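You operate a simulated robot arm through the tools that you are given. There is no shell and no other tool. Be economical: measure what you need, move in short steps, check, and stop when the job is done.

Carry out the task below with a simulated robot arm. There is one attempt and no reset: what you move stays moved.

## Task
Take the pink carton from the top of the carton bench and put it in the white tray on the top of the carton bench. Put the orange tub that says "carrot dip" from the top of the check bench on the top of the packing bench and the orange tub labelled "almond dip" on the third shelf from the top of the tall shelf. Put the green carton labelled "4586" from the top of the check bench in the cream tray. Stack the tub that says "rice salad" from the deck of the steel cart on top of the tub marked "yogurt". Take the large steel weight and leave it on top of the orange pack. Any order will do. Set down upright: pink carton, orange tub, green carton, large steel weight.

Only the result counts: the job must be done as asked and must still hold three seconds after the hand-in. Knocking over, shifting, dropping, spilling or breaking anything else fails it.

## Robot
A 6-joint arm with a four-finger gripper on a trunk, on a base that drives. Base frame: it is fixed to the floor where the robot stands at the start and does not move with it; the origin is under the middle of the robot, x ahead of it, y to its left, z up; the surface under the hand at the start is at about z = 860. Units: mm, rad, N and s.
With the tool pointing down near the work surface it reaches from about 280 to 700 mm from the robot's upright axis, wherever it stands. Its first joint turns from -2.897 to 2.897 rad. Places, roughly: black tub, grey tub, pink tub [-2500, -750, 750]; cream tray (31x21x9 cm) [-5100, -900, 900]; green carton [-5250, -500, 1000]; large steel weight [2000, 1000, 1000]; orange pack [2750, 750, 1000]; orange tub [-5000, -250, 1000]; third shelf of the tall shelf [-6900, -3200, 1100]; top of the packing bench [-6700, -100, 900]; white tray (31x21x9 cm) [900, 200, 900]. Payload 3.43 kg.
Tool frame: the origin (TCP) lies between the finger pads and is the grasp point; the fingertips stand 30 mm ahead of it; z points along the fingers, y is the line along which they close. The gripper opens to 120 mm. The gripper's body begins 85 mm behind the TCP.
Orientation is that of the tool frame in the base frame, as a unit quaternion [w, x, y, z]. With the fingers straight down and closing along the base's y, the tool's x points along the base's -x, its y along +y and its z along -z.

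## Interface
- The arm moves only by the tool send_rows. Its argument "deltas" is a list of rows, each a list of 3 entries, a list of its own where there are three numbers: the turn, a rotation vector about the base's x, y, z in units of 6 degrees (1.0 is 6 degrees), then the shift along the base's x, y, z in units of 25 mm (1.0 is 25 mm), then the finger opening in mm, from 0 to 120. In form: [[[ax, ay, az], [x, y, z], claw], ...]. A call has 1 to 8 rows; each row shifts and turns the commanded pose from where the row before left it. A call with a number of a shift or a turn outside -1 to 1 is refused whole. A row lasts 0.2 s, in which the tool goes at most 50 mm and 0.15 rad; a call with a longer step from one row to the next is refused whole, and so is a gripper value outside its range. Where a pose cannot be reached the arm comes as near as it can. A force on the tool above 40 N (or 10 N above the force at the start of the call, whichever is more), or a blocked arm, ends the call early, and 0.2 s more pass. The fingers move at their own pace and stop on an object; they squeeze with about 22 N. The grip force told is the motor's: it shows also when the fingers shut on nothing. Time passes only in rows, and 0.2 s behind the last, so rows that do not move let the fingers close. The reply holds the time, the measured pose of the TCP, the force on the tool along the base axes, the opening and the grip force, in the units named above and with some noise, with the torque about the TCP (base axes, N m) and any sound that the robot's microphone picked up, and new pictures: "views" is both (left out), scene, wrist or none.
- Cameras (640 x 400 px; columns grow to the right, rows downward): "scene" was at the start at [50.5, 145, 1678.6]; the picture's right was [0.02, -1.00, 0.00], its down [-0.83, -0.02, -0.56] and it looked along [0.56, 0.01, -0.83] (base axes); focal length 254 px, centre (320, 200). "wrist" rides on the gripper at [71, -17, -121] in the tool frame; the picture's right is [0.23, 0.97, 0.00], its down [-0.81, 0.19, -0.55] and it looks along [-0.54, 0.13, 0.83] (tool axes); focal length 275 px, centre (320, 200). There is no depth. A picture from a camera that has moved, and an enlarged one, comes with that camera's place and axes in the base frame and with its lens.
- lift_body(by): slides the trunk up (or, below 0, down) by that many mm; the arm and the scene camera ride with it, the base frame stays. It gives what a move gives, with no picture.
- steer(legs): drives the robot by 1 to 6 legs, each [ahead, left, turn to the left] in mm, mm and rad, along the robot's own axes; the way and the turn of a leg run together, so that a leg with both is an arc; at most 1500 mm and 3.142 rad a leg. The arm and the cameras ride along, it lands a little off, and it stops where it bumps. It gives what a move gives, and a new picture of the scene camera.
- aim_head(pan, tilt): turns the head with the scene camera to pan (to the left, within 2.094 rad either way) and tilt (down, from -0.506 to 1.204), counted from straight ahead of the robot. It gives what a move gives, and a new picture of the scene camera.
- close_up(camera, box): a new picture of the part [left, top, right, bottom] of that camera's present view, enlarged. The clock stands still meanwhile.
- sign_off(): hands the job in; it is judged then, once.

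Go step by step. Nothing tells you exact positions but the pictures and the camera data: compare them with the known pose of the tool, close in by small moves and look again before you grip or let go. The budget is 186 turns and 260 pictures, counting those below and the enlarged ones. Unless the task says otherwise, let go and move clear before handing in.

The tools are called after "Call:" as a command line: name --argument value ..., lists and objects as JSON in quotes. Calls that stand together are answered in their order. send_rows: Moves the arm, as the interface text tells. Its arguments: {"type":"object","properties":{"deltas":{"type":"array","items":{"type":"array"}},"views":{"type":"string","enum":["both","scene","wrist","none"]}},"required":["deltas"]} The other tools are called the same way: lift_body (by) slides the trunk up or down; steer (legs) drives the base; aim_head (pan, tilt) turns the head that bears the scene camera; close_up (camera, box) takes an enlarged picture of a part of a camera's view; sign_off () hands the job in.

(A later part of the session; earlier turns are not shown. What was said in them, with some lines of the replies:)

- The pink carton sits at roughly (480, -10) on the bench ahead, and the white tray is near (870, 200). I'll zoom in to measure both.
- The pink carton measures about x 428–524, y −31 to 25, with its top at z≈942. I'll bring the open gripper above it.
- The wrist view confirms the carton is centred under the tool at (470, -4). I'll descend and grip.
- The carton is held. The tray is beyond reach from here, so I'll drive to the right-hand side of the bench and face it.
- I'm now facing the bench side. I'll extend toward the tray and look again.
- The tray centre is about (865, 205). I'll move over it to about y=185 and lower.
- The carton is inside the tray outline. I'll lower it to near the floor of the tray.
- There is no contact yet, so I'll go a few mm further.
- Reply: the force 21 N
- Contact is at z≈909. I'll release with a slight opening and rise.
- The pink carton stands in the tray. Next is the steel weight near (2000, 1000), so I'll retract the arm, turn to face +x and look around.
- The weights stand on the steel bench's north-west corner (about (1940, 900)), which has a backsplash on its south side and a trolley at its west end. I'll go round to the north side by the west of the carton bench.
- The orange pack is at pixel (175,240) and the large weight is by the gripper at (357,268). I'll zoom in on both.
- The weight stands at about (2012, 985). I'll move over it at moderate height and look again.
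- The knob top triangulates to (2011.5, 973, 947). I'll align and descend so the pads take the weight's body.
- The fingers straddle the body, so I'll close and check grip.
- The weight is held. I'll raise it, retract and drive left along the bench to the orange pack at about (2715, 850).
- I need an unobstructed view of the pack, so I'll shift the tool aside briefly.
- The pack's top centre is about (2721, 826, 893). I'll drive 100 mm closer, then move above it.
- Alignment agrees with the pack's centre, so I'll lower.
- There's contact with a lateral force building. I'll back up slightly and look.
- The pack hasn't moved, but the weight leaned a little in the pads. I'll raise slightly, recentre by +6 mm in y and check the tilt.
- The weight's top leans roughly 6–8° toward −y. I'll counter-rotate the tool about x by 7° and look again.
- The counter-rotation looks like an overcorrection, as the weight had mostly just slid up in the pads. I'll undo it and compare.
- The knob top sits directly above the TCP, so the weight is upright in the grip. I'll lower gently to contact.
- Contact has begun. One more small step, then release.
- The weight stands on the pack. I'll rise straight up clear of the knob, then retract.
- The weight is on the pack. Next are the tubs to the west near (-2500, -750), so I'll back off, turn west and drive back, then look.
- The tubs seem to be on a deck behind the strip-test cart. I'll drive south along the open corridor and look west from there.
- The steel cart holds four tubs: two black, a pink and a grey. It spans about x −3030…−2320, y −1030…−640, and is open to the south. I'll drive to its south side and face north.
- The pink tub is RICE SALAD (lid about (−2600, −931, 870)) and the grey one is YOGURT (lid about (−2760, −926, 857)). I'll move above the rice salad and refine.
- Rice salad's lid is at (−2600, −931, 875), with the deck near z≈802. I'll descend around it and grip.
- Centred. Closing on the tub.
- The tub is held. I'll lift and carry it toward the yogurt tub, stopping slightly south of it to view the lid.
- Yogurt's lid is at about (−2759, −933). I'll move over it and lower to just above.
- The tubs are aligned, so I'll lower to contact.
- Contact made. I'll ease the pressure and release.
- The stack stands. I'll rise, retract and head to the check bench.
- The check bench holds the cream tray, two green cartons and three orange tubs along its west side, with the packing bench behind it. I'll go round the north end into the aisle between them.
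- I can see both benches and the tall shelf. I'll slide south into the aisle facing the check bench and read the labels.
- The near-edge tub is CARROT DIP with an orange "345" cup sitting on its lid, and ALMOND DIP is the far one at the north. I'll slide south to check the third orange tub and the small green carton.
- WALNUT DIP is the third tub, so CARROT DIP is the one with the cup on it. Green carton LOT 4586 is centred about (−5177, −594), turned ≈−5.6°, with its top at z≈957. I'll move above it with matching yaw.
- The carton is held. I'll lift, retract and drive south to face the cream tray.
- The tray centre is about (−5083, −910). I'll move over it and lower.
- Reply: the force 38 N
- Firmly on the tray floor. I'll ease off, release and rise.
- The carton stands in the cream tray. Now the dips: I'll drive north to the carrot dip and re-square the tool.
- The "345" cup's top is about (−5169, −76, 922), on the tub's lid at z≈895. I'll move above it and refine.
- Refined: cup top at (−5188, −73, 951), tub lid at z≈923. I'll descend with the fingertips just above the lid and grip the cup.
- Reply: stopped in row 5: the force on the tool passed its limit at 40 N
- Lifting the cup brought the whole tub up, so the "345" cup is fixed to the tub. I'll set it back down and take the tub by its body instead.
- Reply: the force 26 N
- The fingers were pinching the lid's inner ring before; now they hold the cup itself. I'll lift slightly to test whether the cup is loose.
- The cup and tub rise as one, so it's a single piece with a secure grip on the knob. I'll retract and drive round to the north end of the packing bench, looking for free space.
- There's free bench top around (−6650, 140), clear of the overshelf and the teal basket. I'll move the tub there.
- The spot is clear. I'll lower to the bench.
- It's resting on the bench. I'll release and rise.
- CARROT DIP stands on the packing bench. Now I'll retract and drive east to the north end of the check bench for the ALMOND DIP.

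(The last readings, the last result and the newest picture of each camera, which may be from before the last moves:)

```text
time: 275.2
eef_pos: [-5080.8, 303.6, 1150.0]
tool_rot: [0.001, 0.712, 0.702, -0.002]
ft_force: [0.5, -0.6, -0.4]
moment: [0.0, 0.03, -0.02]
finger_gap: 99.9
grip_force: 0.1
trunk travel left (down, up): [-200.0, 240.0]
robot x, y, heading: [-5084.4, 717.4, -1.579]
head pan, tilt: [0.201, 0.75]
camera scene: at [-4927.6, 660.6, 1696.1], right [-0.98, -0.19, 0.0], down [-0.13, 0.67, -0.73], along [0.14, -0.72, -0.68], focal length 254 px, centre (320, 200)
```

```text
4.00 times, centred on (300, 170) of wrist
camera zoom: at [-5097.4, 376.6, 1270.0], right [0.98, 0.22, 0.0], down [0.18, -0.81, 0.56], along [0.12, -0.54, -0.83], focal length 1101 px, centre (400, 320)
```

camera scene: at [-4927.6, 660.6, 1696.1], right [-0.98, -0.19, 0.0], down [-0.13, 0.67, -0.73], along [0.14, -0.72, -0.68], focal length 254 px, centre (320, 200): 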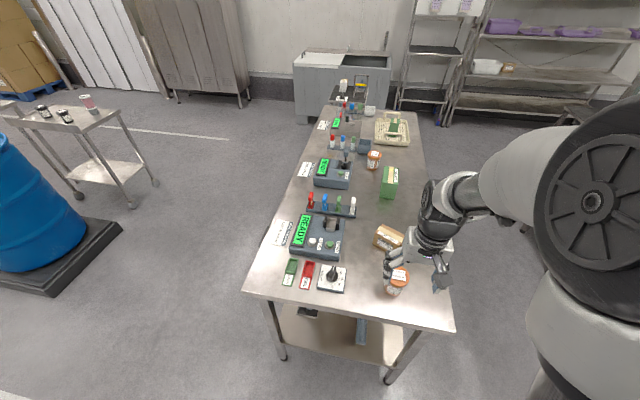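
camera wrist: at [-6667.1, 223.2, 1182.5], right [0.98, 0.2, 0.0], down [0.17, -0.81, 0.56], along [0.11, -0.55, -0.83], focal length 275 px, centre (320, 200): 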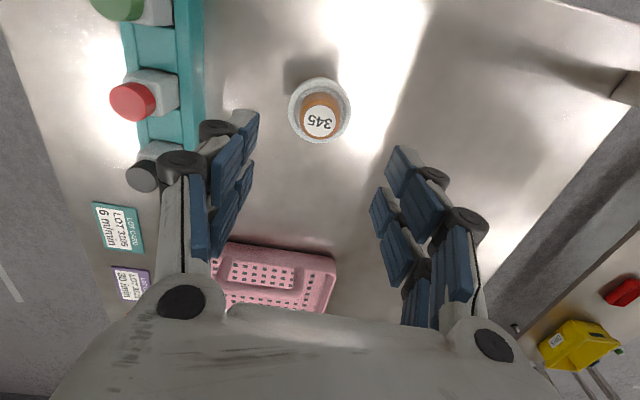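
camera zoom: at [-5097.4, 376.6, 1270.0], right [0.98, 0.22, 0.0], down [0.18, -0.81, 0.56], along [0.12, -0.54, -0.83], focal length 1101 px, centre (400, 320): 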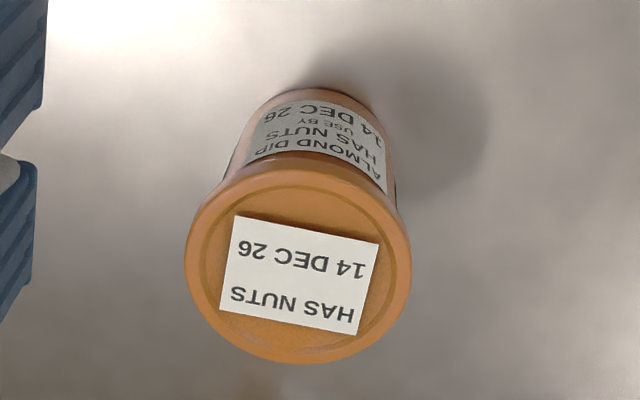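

ALMOND DIP's lid centre is about (−5090, 192, 960). The shelf needs an angled entry, so I'll tilt the tool 45° forward before gripping.

Call:
send_rows --deltas '[[[-0.94, 0, 0], [0, 0, 0], 115], [[-0.94, 0, 0], [0, 0, 0], 115], [[-0.94, 0, 0], [0, 0, 0], 115], [[-0.94, 0, 0], [0, 0, 0], 115], [[-0.94, 0, 0], [0, 0, 0], 115], [[-0.94, 0, 0], [0, 0, 0], 115], [[-0.94, 0, 0], [0, 0, 0], 115], [[-0.94, 0, 0], [-0.3, 0, 0], 115]]'

```text
time: 277.1
eef_pos: [-5091.6, 248.8, 1161.8]
tool_rot: [0.275, 0.656, 0.648, -0.271]
ft_force: [0.5, -0.8, 0.1]
moment: [0.01, -0.04, 0.04]
finger_gap: 114.6
grip_force: 0.1
out of reach, approached as far as the arm can: row 6, 7, 8
trunk travel left (down, up): [-200.0, 240.0]
robot x, y, heading: [-5083.5, 721.8, -1.581]
head pan, tilt: [0.201, 0.75]
camera scene: at [-4929.5, 659.7, 1696.2], right [-0.98, -0.19, 0.0], down [-0.13, 0.67, -0.73], along [0.14, -0.72, -0.68], focal length 254 px, centre (320, 200)
camera wrist: at [-5106.7, 386.6, 1194.9], right [0.98, 0.15, -0.15], down [0.18, -0.18, 0.97], along [0.12, -0.97, -0.2], focal length 275 px, centre (320, 200)
```

scene: 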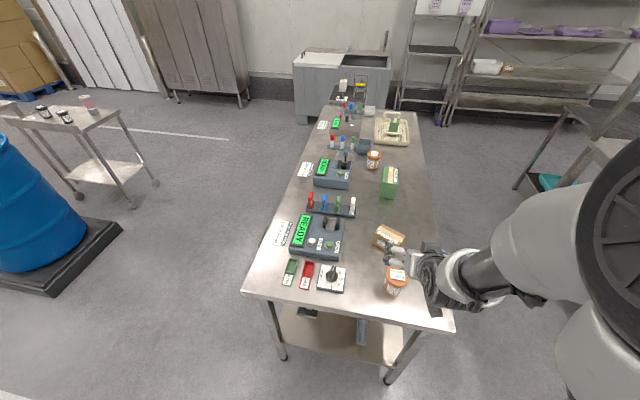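
wrist: 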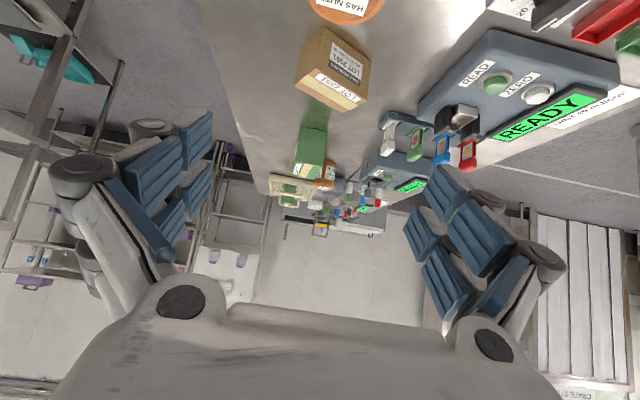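

The tilt works but the robot is too close. I'll back up 100 mm, then approach the tub along the tool axis.

Call:
steer --legs '[[-100, 0, 0]]'

Call:
send_rows --deltas '[[[0, 0, 0], [0, 0, 0], 115], [[0, 0, 0], [0, 0, -0.4], 115]]' --views "none"

```text
time: 278.2
eef_pos: [-5089.1, 352.1, 1161.8]
tool_rot: [0.274, 0.657, 0.648, -0.272]
ft_force: [-0.2, 1.1, 0.6]
moment: [-0.05, -0.01, 0.02]
finger_gap: 114.8
grip_force: 0.1
trunk travel left (down, up): [-200.0, 240.0]
robot x, y, heading: [-5087.7, 818.4, -1.578]
head pan, tilt: [0.201, 0.75]
camera scene: at [-4928.4, 762.2, 1696.3], right [-0.98, -0.19, 0.0], down [-0.13, 0.67, -0.73], along [0.14, -0.72, -0.68], focal length 254 px, centre (320, 200)
```

scene: 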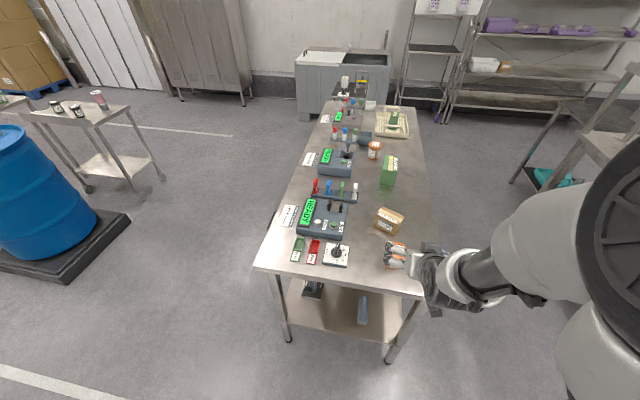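

```text
time: 278.8
eef_pos: [-5089.4, 347.4, 1150.6]
tool_rot: [0.274, 0.657, 0.649, -0.27]
ft_force: [0.7, -0.8, -0.1]
moment: [0.01, 0.02, 0.0]
finger_gap: 114.7
grip_force: 0.1
trunk travel left (down, up): [-200.0, 240.0]
robot x, y, heading: [-5083.8, 820.8, -1.574]
head pan, tilt: [0.201, 0.75]
```

Call:
send_rows --deltas '[[[0, 0, 0], [0, -0.4, -1], 115], [[0, 0, 0], [0, -0.4, -1], 115], [[0, 0, 0], [0, -0.4, -1], 115], [[0, 0, 0], [0, -0.4, -1], 115], [[0, 0, 0], [0, -0.4, -1], 115], [[0, 0, 0], [0, 0, -0.2], 115]]'

Call:
close_up --camera "scene" --box '[350, 210, 450, 300]'

```text
time: 280.2
eef_pos: [-5089.4, 300.4, 1021.7]
tool_rot: [0.273, 0.657, 0.648, -0.271]
ft_force: [0.2, -0.2, 0.7]
moment: [0.03, -0.04, 0.03]
finger_gap: 114.8
grip_force: 0.0
trunk travel left (down, up): [-200.0, 240.0]
robot x, y, heading: [-5083.6, 817.4, -1.573]
head pan, tilt: [0.201, 0.75]
camera scene: at [-4928.3, 760.8, 1696.3], right [-0.98, -0.19, 0.0], down [-0.13, 0.67, -0.73], along [0.14, -0.72, -0.68], focal length 254 px, centre (320, 200)
camera wrist: at [-5106.4, 437.3, 1054.4], right [0.98, 0.15, -0.15], down [0.18, -0.18, 0.97], along [0.12, -0.97, -0.2], focal length 275 px, centre (320, 200)
```

scene: 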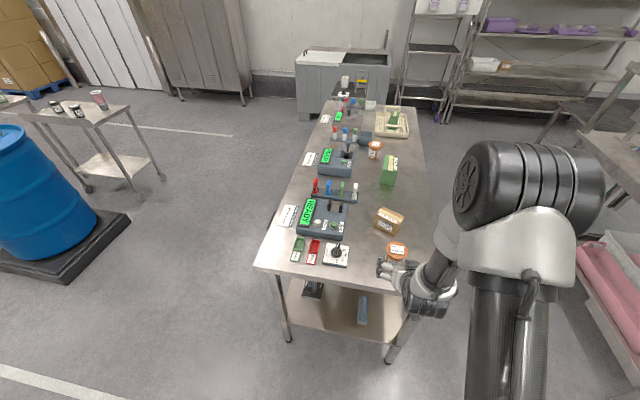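
wrist: 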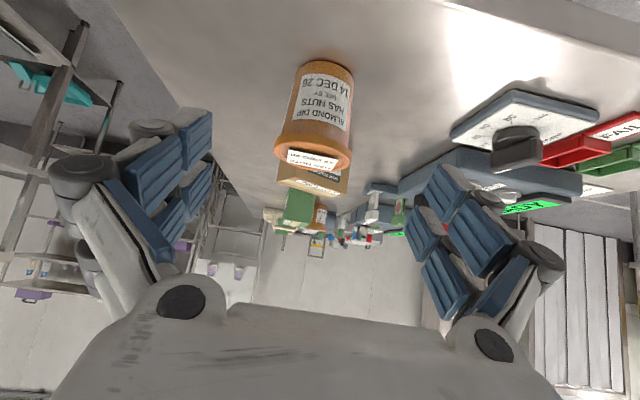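

```text
4.44 times, centred on (400, 255) of scene
camera zoom: at [-4928.3, 760.8, 1696.3], right [-0.98, -0.19, 0.0], down [-0.13, 0.67, -0.73], along [0.14, -0.72, -0.68], focal length 1128 px, centre (-36, -44)
```

zoom: 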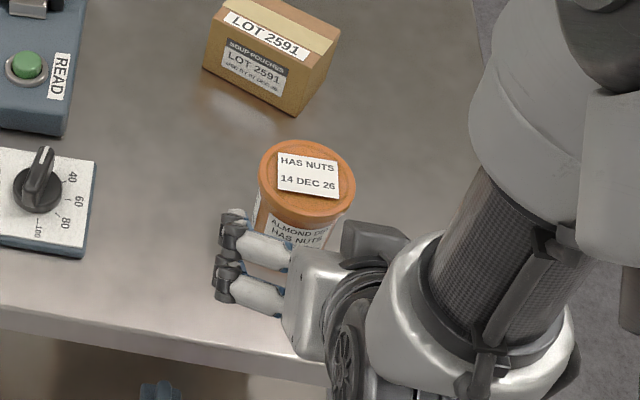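

Alignment checks out. I'll advance along the tool axis onto the tub's body.

Call:
send_rows --deltas '[[[0, 0, 0], [0, -0.74, -0.71], 115], [[0, 0, 0], [0, -0.74, -0.71], 115], [[0, 0, 0], [0, -0.74, -0.71], 115], [[0, 0, 0], [0, -0.74, -0.71], 115], [[0, 0, 0], [0, -0.74, -0.71], 115], [[0, 0, 0], [0, -0.74, -0.71], 115]]'

Call:
close_up --camera "scene" --box '[350, 210, 450, 300]'

```text
time: 281.6
eef_pos: [-5088.9, 187.6, 914.6]
tool_rot: [0.275, 0.657, 0.648, -0.271]
ft_force: [-0.3, -0.7, 0.1]
moment: [0.01, -0.02, -0.02]
finger_gap: 115.0
grip_force: 0.1
trunk travel left (down, up): [-200.0, 240.0]
robot x, y, heading: [-5081.7, 818.8, -1.571]
head pan, tilt: [0.201, 0.75]
camera scene: at [-4928.4, 759.8, 1696.2], right [-0.98, -0.19, 0.0], down [-0.13, 0.67, -0.73], along [0.14, -0.72, -0.68], focal length 254 px, centre (320, 200)
camera wrist: at [-5106.6, 325.4, 947.9], right [0.98, 0.15, -0.15], down [0.18, -0.18, 0.97], along [0.12, -0.97, -0.2], focal length 275 px, centre (320, 200)
```

scene: 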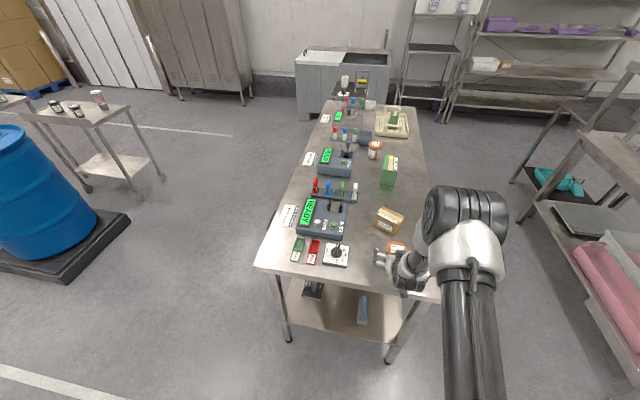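
wrist: 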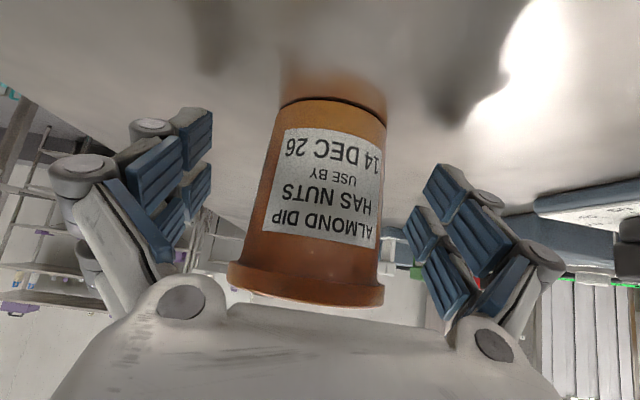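

```text
4.44 times, centred on (400, 255) of scene
camera zoom: at [-4928.4, 759.8, 1696.2], right [-0.98, -0.19, 0.0], down [-0.13, 0.67, -0.73], along [0.14, -0.72, -0.68], focal length 1128 px, centre (-36, -44)
```

zoom: 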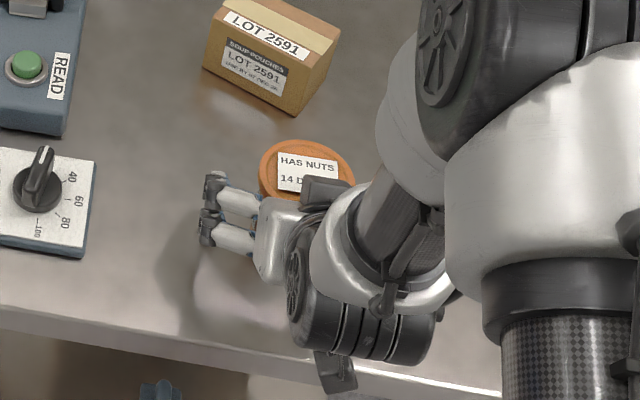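

The tub is centred between the fingers. Closing and lifting.

Call:
send_rows --deltas '[[[0, 0, 0], [0, 0, 0], 45], [[0, 0, 0], [0, 0, 0], 45], [[0, 0, 0], [0, 0, 0], 45], [[0, 0, 0], [0, 0, 0], 45], [[0, 0, 0], [0, 0, 0], 45], [[0, 0, 0], [0, 0, 0], 45]]' --views "none"

Call:
send_rows --deltas '[[[0, 0, 0], [0, 0, 0.5], 45], [[0, 0, 0], [0, 0, 1], 45], [[0, 0, 0], [0, 0, 1], 45], [[0, 0, 0], [0, 0, 0], 45]]'

```text
time: 283.0
eef_pos: [-5090.8, 188.1, 916.2]
tool_rot: [0.277, 0.656, 0.648, -0.272]
ft_force: [-4.2, 0.4, 11.3]
moment: [0.03, 0.69, 0.0]
finger_gap: 64.5
grip_force: 21.9
trunk travel left (down, up): [-200.0, 240.0]
robot x, y, heading: [-5080.2, 822.4, -1.575]
head pan, tilt: [0.201, 0.75]
```

```text
time: 284.0
eef_pos: [-5090.8, 189.7, 976.6]
tool_rot: [0.274, 0.657, 0.649, -0.27]
ft_force: [-0.9, -0.1, -2.5]
moment: [0.0, -0.01, -0.01]
finger_gap: 64.4
grip_force: 21.7
trunk travel left (down, up): [-200.0, 240.0]
robot x, y, heading: [-5084.1, 819.2, -1.577]
head pan, tilt: [0.201, 0.75]
camera scene: at [-4928.3, 759.8, 1696.2], right [-0.98, -0.19, 0.0], down [-0.13, 0.67, -0.73], along [0.14, -0.72, -0.68], focal length 254 px, centre (320, 200)
camera wrist: at [-5106.7, 326.9, 1010.1], right [0.98, 0.15, -0.15], down [0.18, -0.18, 0.97], along [0.12, -0.97, -0.2], focal length 275 px, centre (320, 200)
```

scene: 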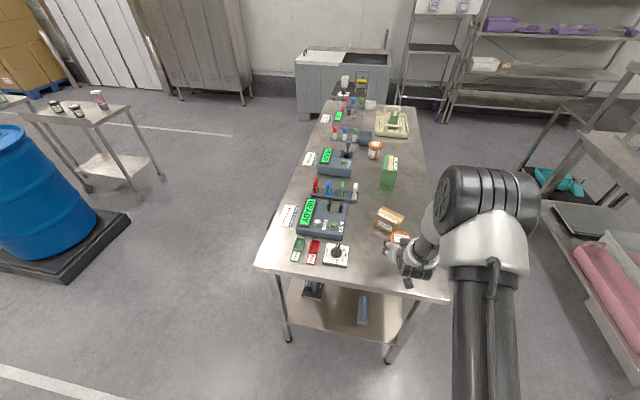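
wrist: 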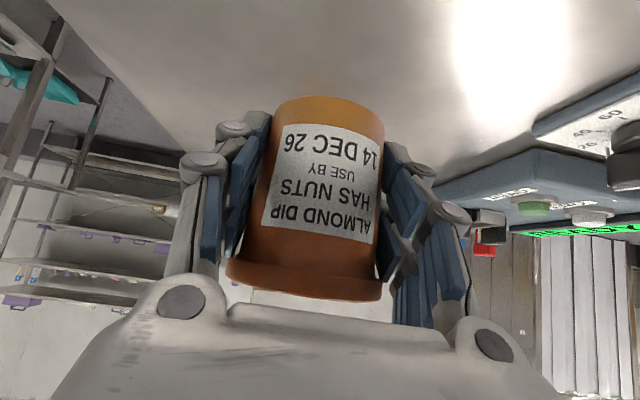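

The tub is held upright with the angled tool. I'll raise it, then drive down the aisle toward the tall shelf, stopping to look.

Call:
send_rows --deltas '[[[0, 0, 0], [0, 0.3, 1], 45], [[0, 0, 0], [0, 0.5, 1], 45], [[0, 0, 0], [0, 0.5, 1], 45], [[0, 0, 0], [0, 0.5, 1], 45], [[0, 0, 0], [0, 0.5, 1], 45], [[0, 0, 0], [0, 0.5, 1], 45], [[0, 0, 0], [0, 0.5, 1], 45], [[0, 0, 0], [0, 0.5, 1], 45]]' --views "none"

Call:
steer --legs '[[0, -720, 0.006], [1500, 0, 0], [1200, 0, 0]]'

Call:
aim_head --pan -0.6 --tilt 0.35

```text
time: 285.8
eef_pos: [-5090.5, 285.9, 1177.3]
tool_rot: [0.274, 0.657, 0.648, -0.27]
ft_force: [-0.4, 0.5, -2.4]
moment: [0.01, -0.03, 0.0]
finger_gap: 64.1
grip_force: 21.8
trunk travel left (down, up): [-200.0, 240.0]
robot x, y, heading: [-5086.1, 816.3, -1.572]
head pan, tilt: [0.201, 0.75]
```

```text
time: 302.4
eef_pos: [-5840.4, -2410.8, 1176.8]
tool_rot: [0.272, 0.661, 0.644, -0.272]
ft_force: [1.1, 0.0, -1.7]
moment: [0.02, 0.02, 0.03]
finger_gap: 64.2
grip_force: 21.9
trunk travel left (down, up): [-200.0, 240.0]
robot x, y, heading: [-5823.6, -1878.8, -1.584]
head pan, tilt: [0.201, 0.75]
camera scene: at [-5672.3, -1935.6, 1696.2], right [-0.98, -0.18, 0.0], down [-0.12, 0.67, -0.73], along [0.13, -0.72, -0.68], focal length 254 px, centre (320, 200)
```

scene: 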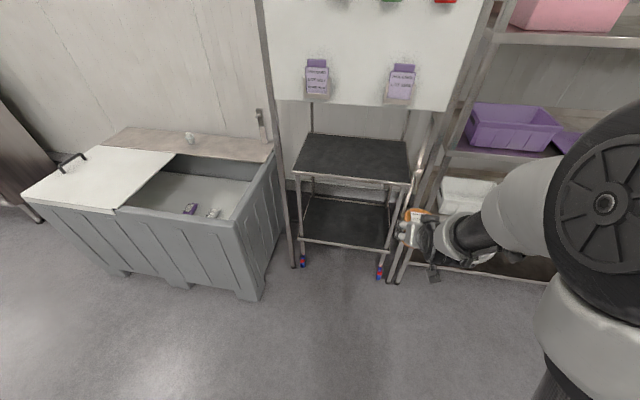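

```text
time: 303.5
eef_pos: [-5840.3, -2410.5, 1177.5]
tool_rot: [0.272, 0.66, 0.645, -0.273]
ft_force: [-0.4, 0.4, -2.6]
moment: [0.03, -0.01, -0.03]
finger_gap: 64.2
grip_force: 21.9
trunk travel left (down, up): [-200.0, 240.0]
robot x, y, heading: [-5827.1, -1878.2, -1.59]
head pan, tilt: [-0.6, 0.351]
camera scene: at [-5741.3, -1929.8, 1731.8], right [-0.82, 0.58, 0.0], down [0.2, 0.28, -0.94], along [-0.54, -0.77, -0.34], focal length 254 px, centre (320, 200)
```

scene: 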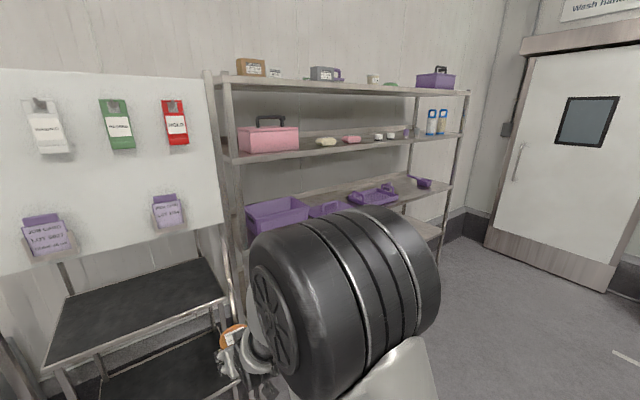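

The shelf front edge is about y≈−3010, and it spans x −6000…−7800. I'll go ahead a little to clear the black table, then slide west to the free gap on the third shelf.

Call:
steer --legs '[[270, 0, 0.015], [0, -1500, 0]]'

Call:
aim_head --pan 0.0 --tilt 0.45

```text
time: 312.4
eef_pos: [-7307.5, -2701.1, 1176.3]
tool_rot: [0.279, 0.646, 0.659, -0.266]
ft_force: [-0.4, -0.1, -2.5]
moment: [-0.01, -0.02, 0.01]
finger_gap: 64.3
grip_force: 22.2
trunk travel left (down, up): [-200.0, 240.0]
robot x, y, heading: [-7318.0, -2166.3, -1.543]
head pan, tilt: [-0.6, 0.351]
camera scene: at [-7231.2, -2216.8, 1731.9], right [-0.84, 0.54, 0.0], down [0.19, 0.29, -0.94], along [-0.51, -0.79, -0.34], focal length 254 px, centre (320, 200)
```

scene: 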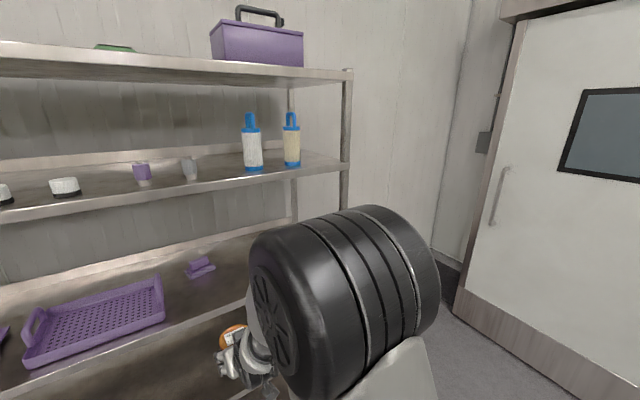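

```text
time: 313.4
eef_pos: [-7307.3, -2701.0, 1176.4]
tool_rot: [0.278, 0.646, 0.659, -0.266]
ft_force: [0.1, -0.7, -2.4]
moment: [0.01, -0.02, -0.03]
finger_gap: 64.5
grip_force: 22.0
trunk travel left (down, up): [-200.0, 240.0]
robot x, y, heading: [-7318.2, -2165.8, -1.541]
head pan, tilt: [0.0, 0.45]
camera scene: at [-7178.0, -2230.4, 1722.7], right [-1.0, -0.03, 0.0], down [-0.01, 0.44, -0.9], along [0.02, -0.9, -0.44], focal length 254 px, centre (320, 200)
```

scene: 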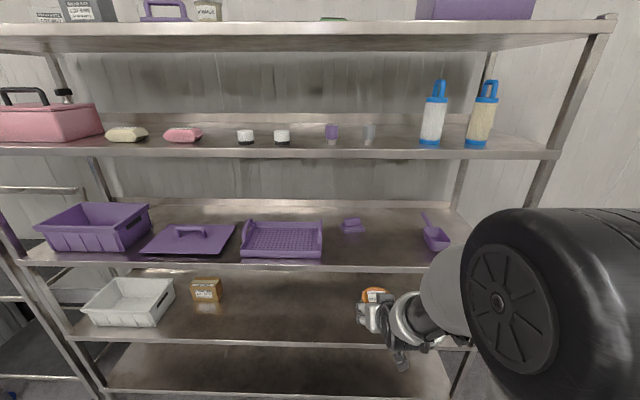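

Call:
close_up --camera "wrist" --box '[0, 0, 640, 400]'

Call:
close_up --camera "scene" --box '[300, 180, 480, 300]'

```text
1.00 times, centred on (320, 200) of wrist (not enlarged: the box is as wide or as high as the picture)
camera zoom: at [-7328.3, -2564.7, 1210.6], right [0.97, 0.19, -0.15], down [0.19, -0.17, 0.97], along [0.15, -0.97, -0.2], focal length 275 px, centre (320, 200)
```

zoom: 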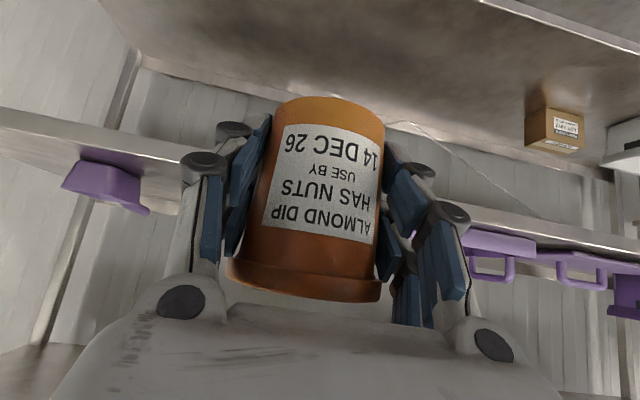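

```text
3.33 times, centred on (390, 240) of scene
camera zoom: at [-7178.0, -2230.4, 1722.7], right [-1.0, -0.03, 0.0], down [-0.01, 0.44, -0.9], along [0.02, -0.9, -0.44], focal length 846 px, centre (87, 67)
```

zoom: 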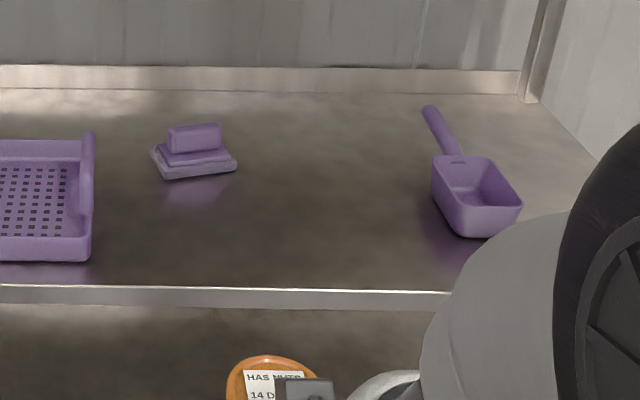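

Call:
close_up --camera "wrist" --box '[20, 80, 200, 220]'

Call:
close_up --camera "wrist" --box '[440, 160, 640, 320]'

```text
2.86 times, centred on (110, 150) of wrist
camera zoom: at [-7328.3, -2564.7, 1210.6], right [0.97, 0.19, -0.15], down [0.19, -0.17, 0.97], along [0.15, -0.97, -0.2], focal length 786 px, centre (920, 343)
```

zoom: 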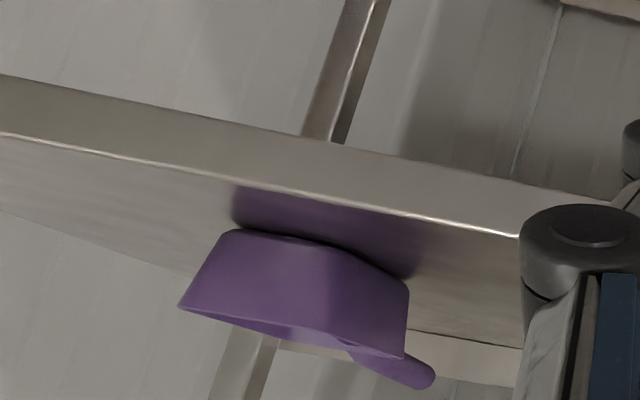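

```text
2.50 times, centred on (540, 240) of wrist
camera zoom: at [-7328.3, -2564.7, 1210.6], right [0.97, 0.19, -0.15], down [0.19, -0.17, 0.97], along [0.15, -0.97, -0.2], focal length 688 px, centre (-230, 100)
```

zoom: 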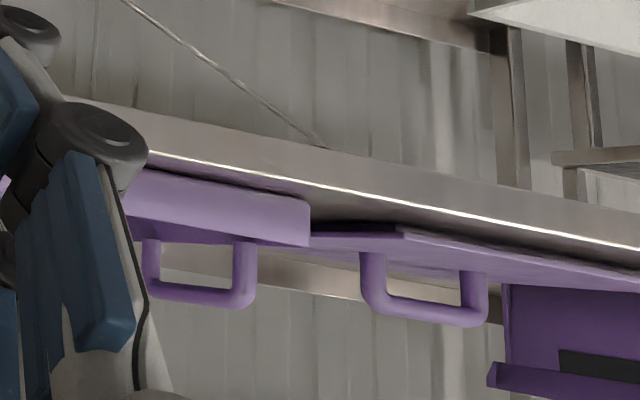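

The shelf front edge is at y≈−2937, z≈1120. A clear spot is (−7440, −3015), between the small brush and the scoop. I'll raise the tub, slide sideways and roll in part-way.

Call:
send_rows --deltas '[[[0, 0, 0], [0, 0, 0.7], 45], [[0, 0, 0], [0, 0, 0.7], 45], [[0, 0, 0], [0, 0, 0], 45]]' --views "none"

Call:
steer --legs '[[0, -135, -0.03], [200, 0, 0]]'

Call:
close_up --camera "wrist" --box '[0, 0, 640, 400]'

```text
time: 314.2
eef_pos: [-7307.5, -2701.6, 1213.0]
tool_rot: [0.279, 0.645, 0.659, -0.267]
ft_force: [0.1, 0.6, -1.6]
moment: [0.0, 0.02, -0.01]
finger_gap: 64.2
grip_force: 21.7
trunk travel left (down, up): [-200.0, 240.0]
robot x, y, heading: [-7318.4, -2167.5, -1.543]
head pan, tilt: [0.0, 0.45]
```

```text
time: 316.8
eef_pos: [-7456.5, -2903.5, 1211.1]
tool_rot: [0.274, 0.656, 0.65, -0.27]
ft_force: [-0.4, -0.8, -2.8]
moment: [0.01, 0.0, -0.03]
finger_gap: 64.3
grip_force: 22.7
trunk travel left (down, up): [-200.0, 240.0]
robot x, y, heading: [-7449.1, -2367.7, -1.566]
head pan, tilt: [0.0, 0.45]
camera scene: at [-7313.4, -2437.3, 1722.6], right [-1.0, 0.0, 0.0], down [0.0, 0.44, -0.9], along [0.0, -0.9, -0.44], focal length 254 px, centre (320, 200)
```

scene: 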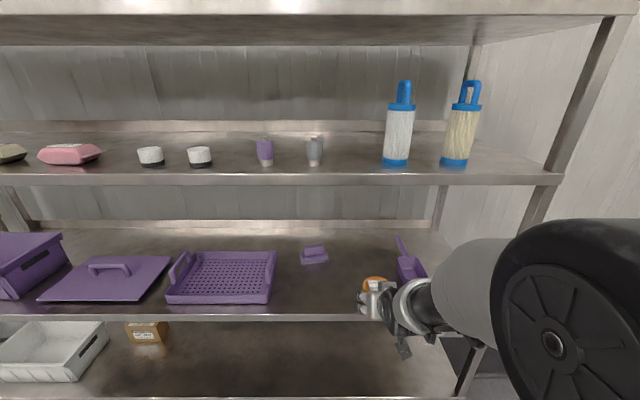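

```text
1.00 times, centred on (320, 200) of wrist (not enlarged: the box is as wide or as high as the picture)
camera zoom: at [-7473.4, -2766.5, 1245.5], right [0.98, 0.16, -0.15], down [0.18, -0.18, 0.97], along [0.12, -0.97, -0.2], focal length 275 px, centre (320, 200)
```

zoom: 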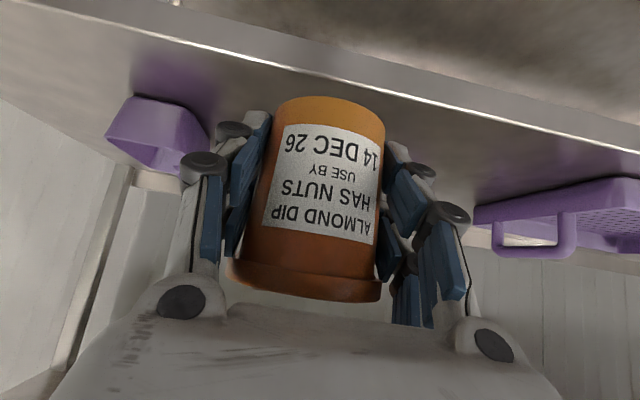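

The shelf top is at z≈1125 and the tub clears it by ~30 mm. I'll roll in another 70 mm, then finish with the arm.

Call:
steer --legs '[[70, 0, 0]]'

Call:
send_rows --deltas '[[[0, 0, 0], [0.3, -0.7, 0], 45], [[0, 0, 0], [0.2, -0.7, 0], 45], [[0, 0, 0], [0, 0, -0.3], 45], [[0, 0, 0], [0, 0, 0], 45]]'

Call:
close_up --camera "scene" --box '[300, 220, 440, 340]'

```text
time: 317.8
eef_pos: [-7456.4, -2972.0, 1211.1]
tool_rot: [0.273, 0.656, 0.65, -0.27]
ft_force: [-0.5, -1.5, -2.8]
moment: [0.05, -0.01, 0.03]
finger_gap: 64.3
grip_force: 22.0
trunk travel left (down, up): [-200.0, 240.0]
robot x, y, heading: [-7452.8, -2438.8, -1.571]
head pan, tilt: [0.0, 0.45]
camera scene: at [-7313.4, -2506.4, 1722.6], right [-1.0, 0.0, 0.0], down [0.0, 0.44, -0.9], along [0.0, -0.9, -0.44], focal length 254 px, centre (320, 200)
```

scene: 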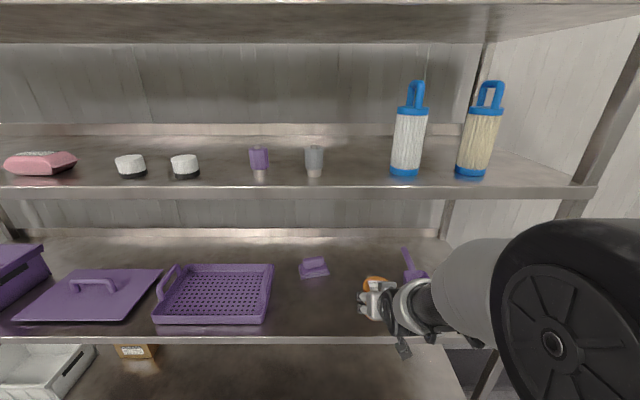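

```text
time: 318.8
eef_pos: [-7444.3, -3007.2, 1204.8]
tool_rot: [0.275, 0.655, 0.65, -0.27]
ft_force: [-0.7, 1.3, -2.2]
moment: [0.03, -0.02, -0.05]
finger_gap: 64.5
grip_force: 21.9
trunk travel left (down, up): [-200.0, 240.0]
robot x, y, heading: [-7454.3, -2434.9, -1.575]
head pan, tilt: [0.0, 0.45]
camera scene: at [-7313.4, -2504.9, 1722.7], right [-1.0, 0.0, 0.0], down [0.0, 0.44, -0.9], along [0.0, -0.9, -0.44], focal length 254 px, centre (320, 200)
camera wrist: at [-7460.8, -2870.3, 1238.6], right [0.98, 0.16, -0.15], down [0.18, -0.18, 0.97], along [0.12, -0.97, -0.2], focal length 275 px, centre (320, 200)
```

scene: 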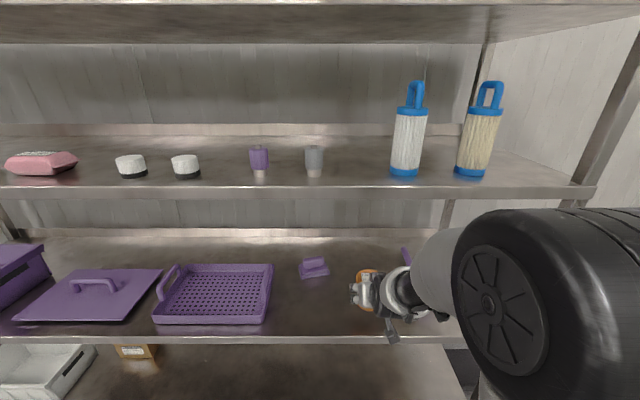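
wrist: 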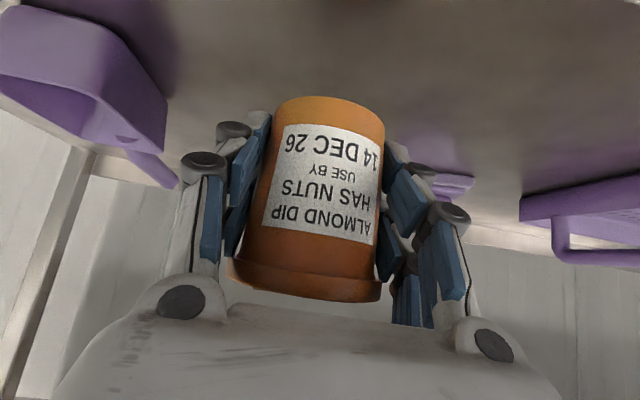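

```text
3.33 times, centred on (370, 280) of scene
camera zoom: at [-7313.4, -2504.9, 1722.7], right [-1.0, 0.0, 0.0], down [0.0, 0.44, -0.9], along [0.0, -0.9, -0.44], focal length 846 px, centre (153, -67)
```

zoom: 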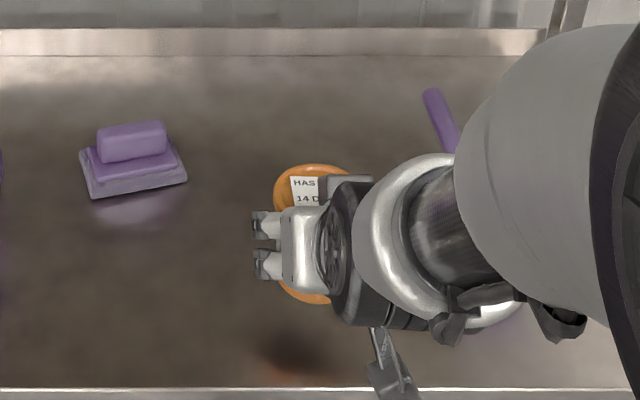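

The tub is upright over a clear spot. I'll lower it gently.

Call:
send_rows --deltas '[[[0, 0, 0], [0, 0, -0.4], 45], [[0, 0, 0], [0, 0, -0.1], 45], [[0, 0, 0], [0, 0, 0], 45]]' --views "none"

Call:
send_rows --deltas '[[[0, 0, 0], [0, 0, -0.15], 45], [[0, 0, 0], [0, 0, 0], 45]]' --views "none"

Call:
send_rows --deltas '[[[0, 0, 0], [0, 0, -0.1], 45], [[0, 0, 0], [0, 0, 0], 45]]' --views "none"

```text
time: 319.6
eef_pos: [-7444.3, -3006.6, 1192.0]
tool_rot: [0.274, 0.655, 0.65, -0.269]
ft_force: [0.5, -0.1, -2.6]
moment: [-0.02, -0.01, -0.01]
finger_gap: 64.1
grip_force: 21.2
trunk travel left (down, up): [-200.0, 240.0]
robot x, y, heading: [-7452.4, -2433.1, -1.571]
head pan, tilt: [0.0, 0.45]
```

```text
time: 320.2
eef_pos: [-7442.3, -3007.1, 1188.4]
tool_rot: [0.274, 0.655, 0.65, -0.27]
ft_force: [0.9, -0.2, -2.2]
moment: [0.01, 0.01, -0.02]
finger_gap: 64.3
grip_force: 22.0
trunk travel left (down, up): [-200.0, 240.0]
robot x, y, heading: [-7456.0, -2433.2, -1.573]
head pan, tilt: [0.0, 0.45]
```

```text
time: 320.8
eef_pos: [-7443.0, -3007.4, 1186.0]
tool_rot: [0.275, 0.655, 0.65, -0.269]
ft_force: [-0.9, -0.5, -2.0]
moment: [0.02, 0.01, -0.01]
finger_gap: 64.5
grip_force: 21.6
trunk travel left (down, up): [-200.0, 240.0]
robot x, y, heading: [-7454.7, -2434.5, -1.573]
head pan, tilt: [0.0, 0.45]
```

Call:
send_rows --deltas '[[[0, 0, 0], [0, 0, -0.12], 45], [[0, 0, 0], [0, 0, 0], 45]]' --views "none"

Call:
send_rows --deltas '[[[0, 0, 0], [0, 0, -0.1], 45], [[0, 0, 0], [0, 0, 0], 45]]' --views "none"

Call:
send_rows --deltas '[[[0, 0, 0], [0, 0, -0.08], 45], [[0, 0, 0], [0, 0, 0], 45]]' --views "wrist"

```text
time: 321.4
eef_pos: [-7443.7, -3007.5, 1183.3]
tool_rot: [0.274, 0.656, 0.649, -0.27]
ft_force: [-0.1, -0.6, -2.7]
moment: [0.03, -0.01, -0.03]
finger_gap: 64.1
grip_force: 21.8
trunk travel left (down, up): [-200.0, 240.0]
robot x, y, heading: [-7455.3, -2436.8, -1.569]
head pan, tilt: [0.0, 0.45]
```

```text
time: 322.0
eef_pos: [-7444.7, -3007.7, 1181.3]
tool_rot: [0.275, 0.655, 0.65, -0.27]
ft_force: [0.3, 0.4, -2.5]
moment: [0.02, -0.02, 0.02]
finger_gap: 64.3
grip_force: 22.6
trunk travel left (down, up): [-200.0, 240.0]
robot x, y, heading: [-7451.4, -2436.4, -1.569]
head pan, tilt: [0.0, 0.45]
```

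```text
time: 322.6
eef_pos: [-7443.3, -3007.4, 1178.0]
tool_rot: [0.275, 0.655, 0.65, -0.27]
ft_force: [-0.2, 0.3, -2.6]
moment: [0.05, 0.01, -0.02]
finger_gap: 64.2
grip_force: 22.2
trunk travel left (down, up): [-200.0, 240.0]
robot x, y, heading: [-7454.4, -2436.4, -1.572]
head pan, tilt: [0.0, 0.45]
camera wrist: at [-7460.5, -2869.8, 1211.9], right [0.98, 0.16, -0.15], down [0.18, -0.18, 0.97], along [0.13, -0.97, -0.2], focal length 275 px, centre (320, 200)
```

wrist: 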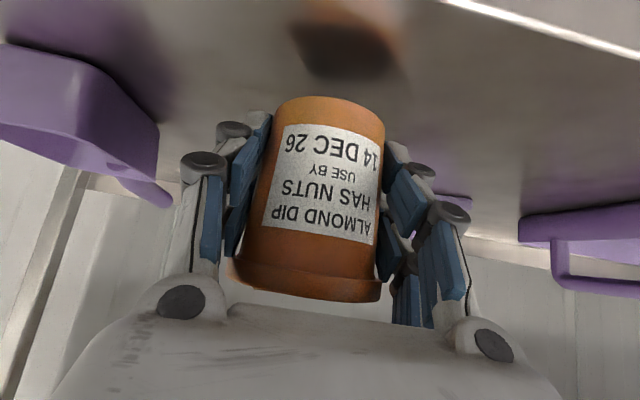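

The reflection still shows a gap below the tub, so I'll continue down in small steps.

Call:
send_rows --deltas '[[[0, 0, 0], [0, 0, -0.15], 45], [[0, 0, 0], [0, 0, -0.1], 45], [[0, 0, 0], [0, 0, 0], 45]]' --views "none"

Call:
send_rows --deltas '[[[0, 0, 0], [0, 0, -0.12], 45], [[0, 0, 0], [0, 0, 0], 45]]' --views "none"

Call:
send_rows --deltas '[[[0, 0, 0], [0, 0, -0.1], 45], [[0, 0, 0], [0, 0, 0], 45]]' --views "wrist"

```text
time: 323.4
eef_pos: [-7444.7, -3005.3, 1171.6]
tool_rot: [0.274, 0.655, 0.651, -0.269]
ft_force: [-0.6, -0.2, -2.2]
moment: [0.02, -0.02, -0.02]
finger_gap: 64.1
grip_force: 22.1
trunk travel left (down, up): [-200.0, 240.0]
robot x, y, heading: [-7451.8, -2434.1, -1.57]
head pan, tilt: [0.0, 0.45]
```

```text
time: 324.0
eef_pos: [-7442.7, -3006.2, 1169.2]
tool_rot: [0.274, 0.655, 0.65, -0.27]
ft_force: [0.0, -0.7, -1.6]
moment: [0.0, -0.01, -0.01]
finger_gap: 64.3
grip_force: 21.7
trunk travel left (down, up): [-200.0, 240.0]
robot x, y, heading: [-7453.5, -2435.7, -1.575]
head pan, tilt: [0.0, 0.45]
```

```text
time: 324.6
eef_pos: [-7444.3, -3006.8, 1165.6]
tool_rot: [0.275, 0.655, 0.65, -0.27]
ft_force: [-0.3, -0.5, -2.2]
moment: [0.01, -0.05, 0.0]
finger_gap: 64.2
grip_force: 22.1
trunk travel left (down, up): [-200.0, 240.0]
robot x, y, heading: [-7453.4, -2432.9, -1.571]
head pan, tilt: [0.0, 0.45]
camera wrist: at [-7460.5, -2869.6, 1199.9], right [0.98, 0.16, -0.15], down [0.18, -0.18, 0.97], along [0.13, -0.97, -0.2], focal length 275 px, centre (320, 200)
```

wrist: 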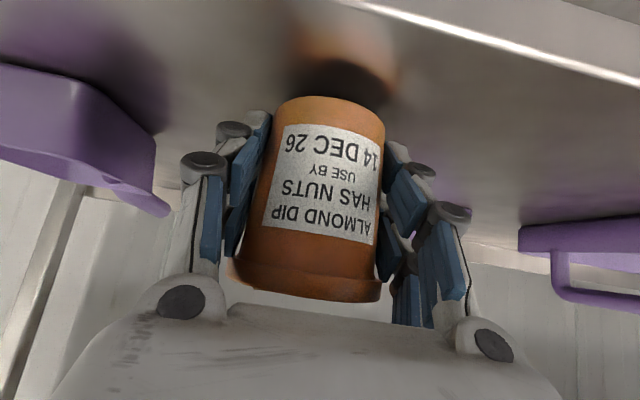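

Call:
send_rows --deltas '[[[0, 0, 0], [0, 0, -0.12], 45], [[0, 0, 0], [0, 0, 0], 45]]' --views "none"

Call:
send_rows --deltas '[[[0, 0, 0], [0, 0, -0.08], 45], [[0, 0, 0], [0, 0, 0], 45]]' --views "none"

Call:
send_rows --deltas '[[[0, 0, 0], [0, 0, -0.06], 45], [[0, 0, 0], [0, 0, 0], 45]]' --views "none"

```text
time: 325.2
eef_pos: [-7445.2, -3007.9, 1162.6]
tool_rot: [0.274, 0.655, 0.65, -0.27]
ft_force: [-0.8, -0.4, -1.9]
moment: [0.01, -0.01, 0.0]
finger_gap: 64.3
grip_force: 21.9
trunk travel left (down, up): [-200.0, 240.0]
robot x, y, heading: [-7454.0, -2432.8, -1.571]
head pan, tilt: [0.0, 0.45]
```

```text
time: 325.8
eef_pos: [-7444.2, -3006.3, 1162.0]
tool_rot: [0.274, 0.655, 0.65, -0.27]
ft_force: [-0.1, -0.2, -1.8]
moment: [0.01, 0.0, -0.03]
finger_gap: 64.1
grip_force: 22.0
trunk travel left (down, up): [-200.0, 240.0]
robot x, y, heading: [-7451.1, -2434.8, -1.574]
head pan, tilt: [0.0, 0.45]
```

```text
time: 326.4
eef_pos: [-7444.3, -3006.9, 1159.5]
tool_rot: [0.274, 0.656, 0.65, -0.27]
ft_force: [0.3, 0.2, -3.6]
moment: [0.0, -0.02, 0.04]
finger_gap: 64.0
grip_force: 22.2
trunk travel left (down, up): [-200.0, 240.0]
robot x, y, heading: [-7451.5, -2432.4, -1.573]
head pan, tilt: [0.0, 0.45]
```

Call:
send_rows --deltas '[[[0, 0, 0], [0, 0, -0.08], 45], [[0, 0, 0], [0, 0, 0], 45]]' --views "none"

Call:
send_rows --deltas '[[[0, 0, 0], [0, 0, -0.06], 45], [[0, 0, 0], [0, 0, 0], 45]]' --views "wrist"

```text
time: 327.0
eef_pos: [-7444.0, -3006.4, 1157.6]
tool_rot: [0.275, 0.655, 0.65, -0.27]
ft_force: [0.2, -0.2, -2.8]
moment: [0.03, -0.04, -0.02]
finger_gap: 64.2
grip_force: 22.4
trunk travel left (down, up): [-200.0, 240.0]
robot x, y, heading: [-7455.8, -2439.3, -1.576]
head pan, tilt: [0.0, 0.45]
```

```text
time: 327.6
eef_pos: [-7442.8, -3006.5, 1156.8]
tool_rot: [0.275, 0.655, 0.65, -0.27]
ft_force: [0.5, -0.1, 0.0]
moment: [-0.07, 0.09, 0.02]
finger_gap: 64.4
grip_force: 21.6
trunk travel left (down, up): [-200.0, 240.0]
robot x, y, heading: [-7453.4, -2436.5, -1.574]
head pan, tilt: [0.0, 0.45]
camera wrist: at [-7460.5, -2869.9, 1190.2], right [0.98, 0.16, -0.15], down [0.18, -0.18, 0.97], along [0.12, -0.97, -0.2], focal length 275 px, centre (320, 200)
```

wrist: 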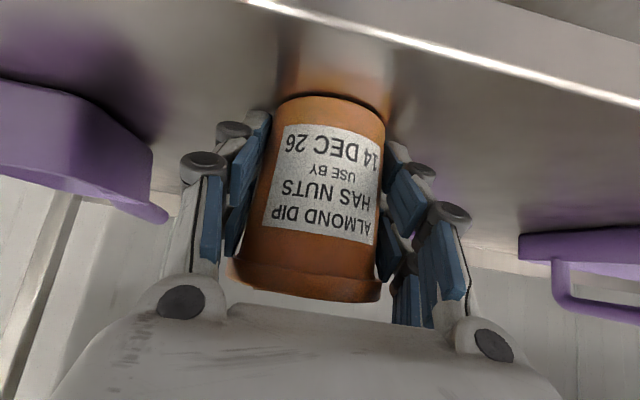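

Contact. I'll release and withdraw along the tool axis.

Call:
send_rows --deltas '[[[0, 0, 0], [0, 0, -0.02], 45], [[0, 0, 0], [0, 0, 0], 67], [[0, 0, 0], [0, 0, 0], 85], [[0, 0, 0], [0, 0, 0], 100], [[0, 0, 0], [0, 0, 0], 100]]' --views "wrist"

Call:
send_rows --deltas '[[[0, 0, 0], [0, 0.5, 0.5], 100], [[0, 0, 0], [0, 0.7, 0.7], 100], [[0, 0, 0], [0, 0.7, 0.7], 100], [[0, 0, 0], [0, 0.7, 0.7], 100], [[0, 0, 0], [0, 0.7, 0.5], 100], [[0, 0, 0], [0, 0.7, 0], 100]]'

```text
time: 328.8
eef_pos: [-7444.5, -3005.7, 1155.9]
tool_rot: [0.274, 0.656, 0.649, -0.271]
ft_force: [-0.7, -0.1, -0.5]
moment: [-0.02, -0.01, 0.02]
finger_gap: 100.2
grip_force: 0.0
trunk travel left (down, up): [-200.0, 240.0]
robot x, y, heading: [-7452.3, -2435.3, -1.574]
head pan, tilt: [0.0, 0.45]
camera wrist: at [-7460.7, -2869.4, 1189.7], right [0.98, 0.16, -0.15], down [0.18, -0.18, 0.97], along [0.13, -0.97, -0.2], focal length 275 px, centre (320, 200)
```

wrist: 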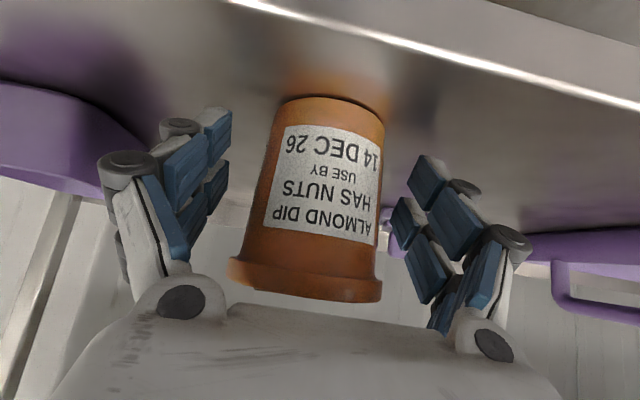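

```text
time: 330.2
eef_pos: [-7444.0, -2905.8, 1233.2]
tool_rot: [0.275, 0.655, 0.65, -0.27]
ft_force: [-0.1, 0.0, -0.5]
moment: [0.0, -0.04, 0.0]
finger_gap: 100.0
grip_force: 0.1
trunk travel left (down, up): [-200.0, 240.0]
robot x, y, heading: [-7455.2, -2432.4, -1.578]
head pan, tilt: [0.0, 0.45]
camera scene: at [-7313.4, -2504.1, 1722.7], right [-1.0, 0.0, 0.0], down [0.0, 0.43, -0.9], along [0.0, -0.9, -0.43], focal length 254 px, centre (320, 200)
camera wrist: at [-7460.8, -2768.4, 1267.1], right [0.98, 0.16, -0.15], down [0.18, -0.18, 0.97], along [0.13, -0.97, -0.2], focal length 275 px, centre (320, 200)
```

scene: 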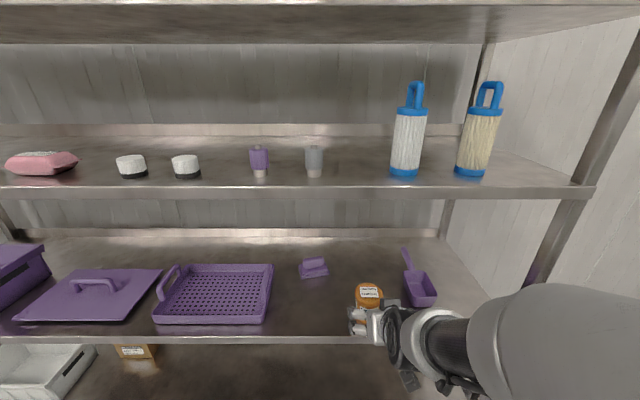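
wrist: 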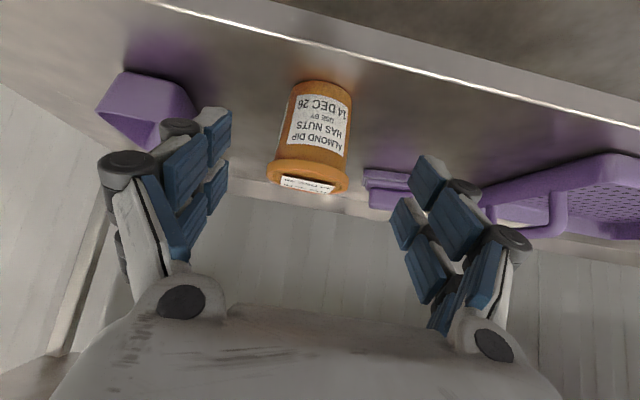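

ALMOND DIP stands on the third shelf. I'll back the robot clear and take a last look.

Call:
steer --legs '[[-250, 0, 0]]'

```text
time: 332.0
eef_pos: [-7444.2, -2655.4, 1233.9]
tool_rot: [0.274, 0.656, 0.649, -0.271]
ft_force: [-0.5, 0.4, 0.0]
moment: [-0.03, 0.0, -0.03]
finger_gap: 100.0
grip_force: 0.1
trunk travel left (down, up): [-200.0, 240.0]
robot x, y, heading: [-7453.3, -2185.5, -1.573]
head pan, tilt: [0.0, 0.45]
camera scene: at [-7313.2, -2253.2, 1722.7], right [-1.0, 0.0, 0.0], down [0.0, 0.43, -0.9], along [0.0, -0.9, -0.43], focal length 254 px, centre (320, 200)
```

scene: 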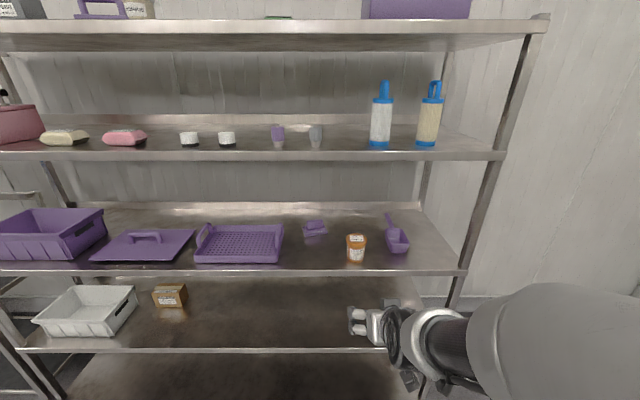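

All the items are in their places, and the tub stands upright on the third shelf from the top. I'm handing in.

Call:
sign_off

```text
The job is handed in.
```

The job is handed in, and every item was set down upright with the gripper clear:

- **Pink carton:** it stands in the white tray on the carton bench.
- **"Carrot dip" tub:** it is on top of the packing bench. The orange "345" cup on its lid turned out to be fixed to the tub and went with it.
- **"Almond dip" tub:** it is on the third shelf from the top of the tall shelf.
- **Green carton "4586":** it stands in the cream tray.
- **"Rice salad" tub:** it is stacked on the "yogurt" tub on the steel cart.
- **Large steel weight:** it stands on the orange pack.
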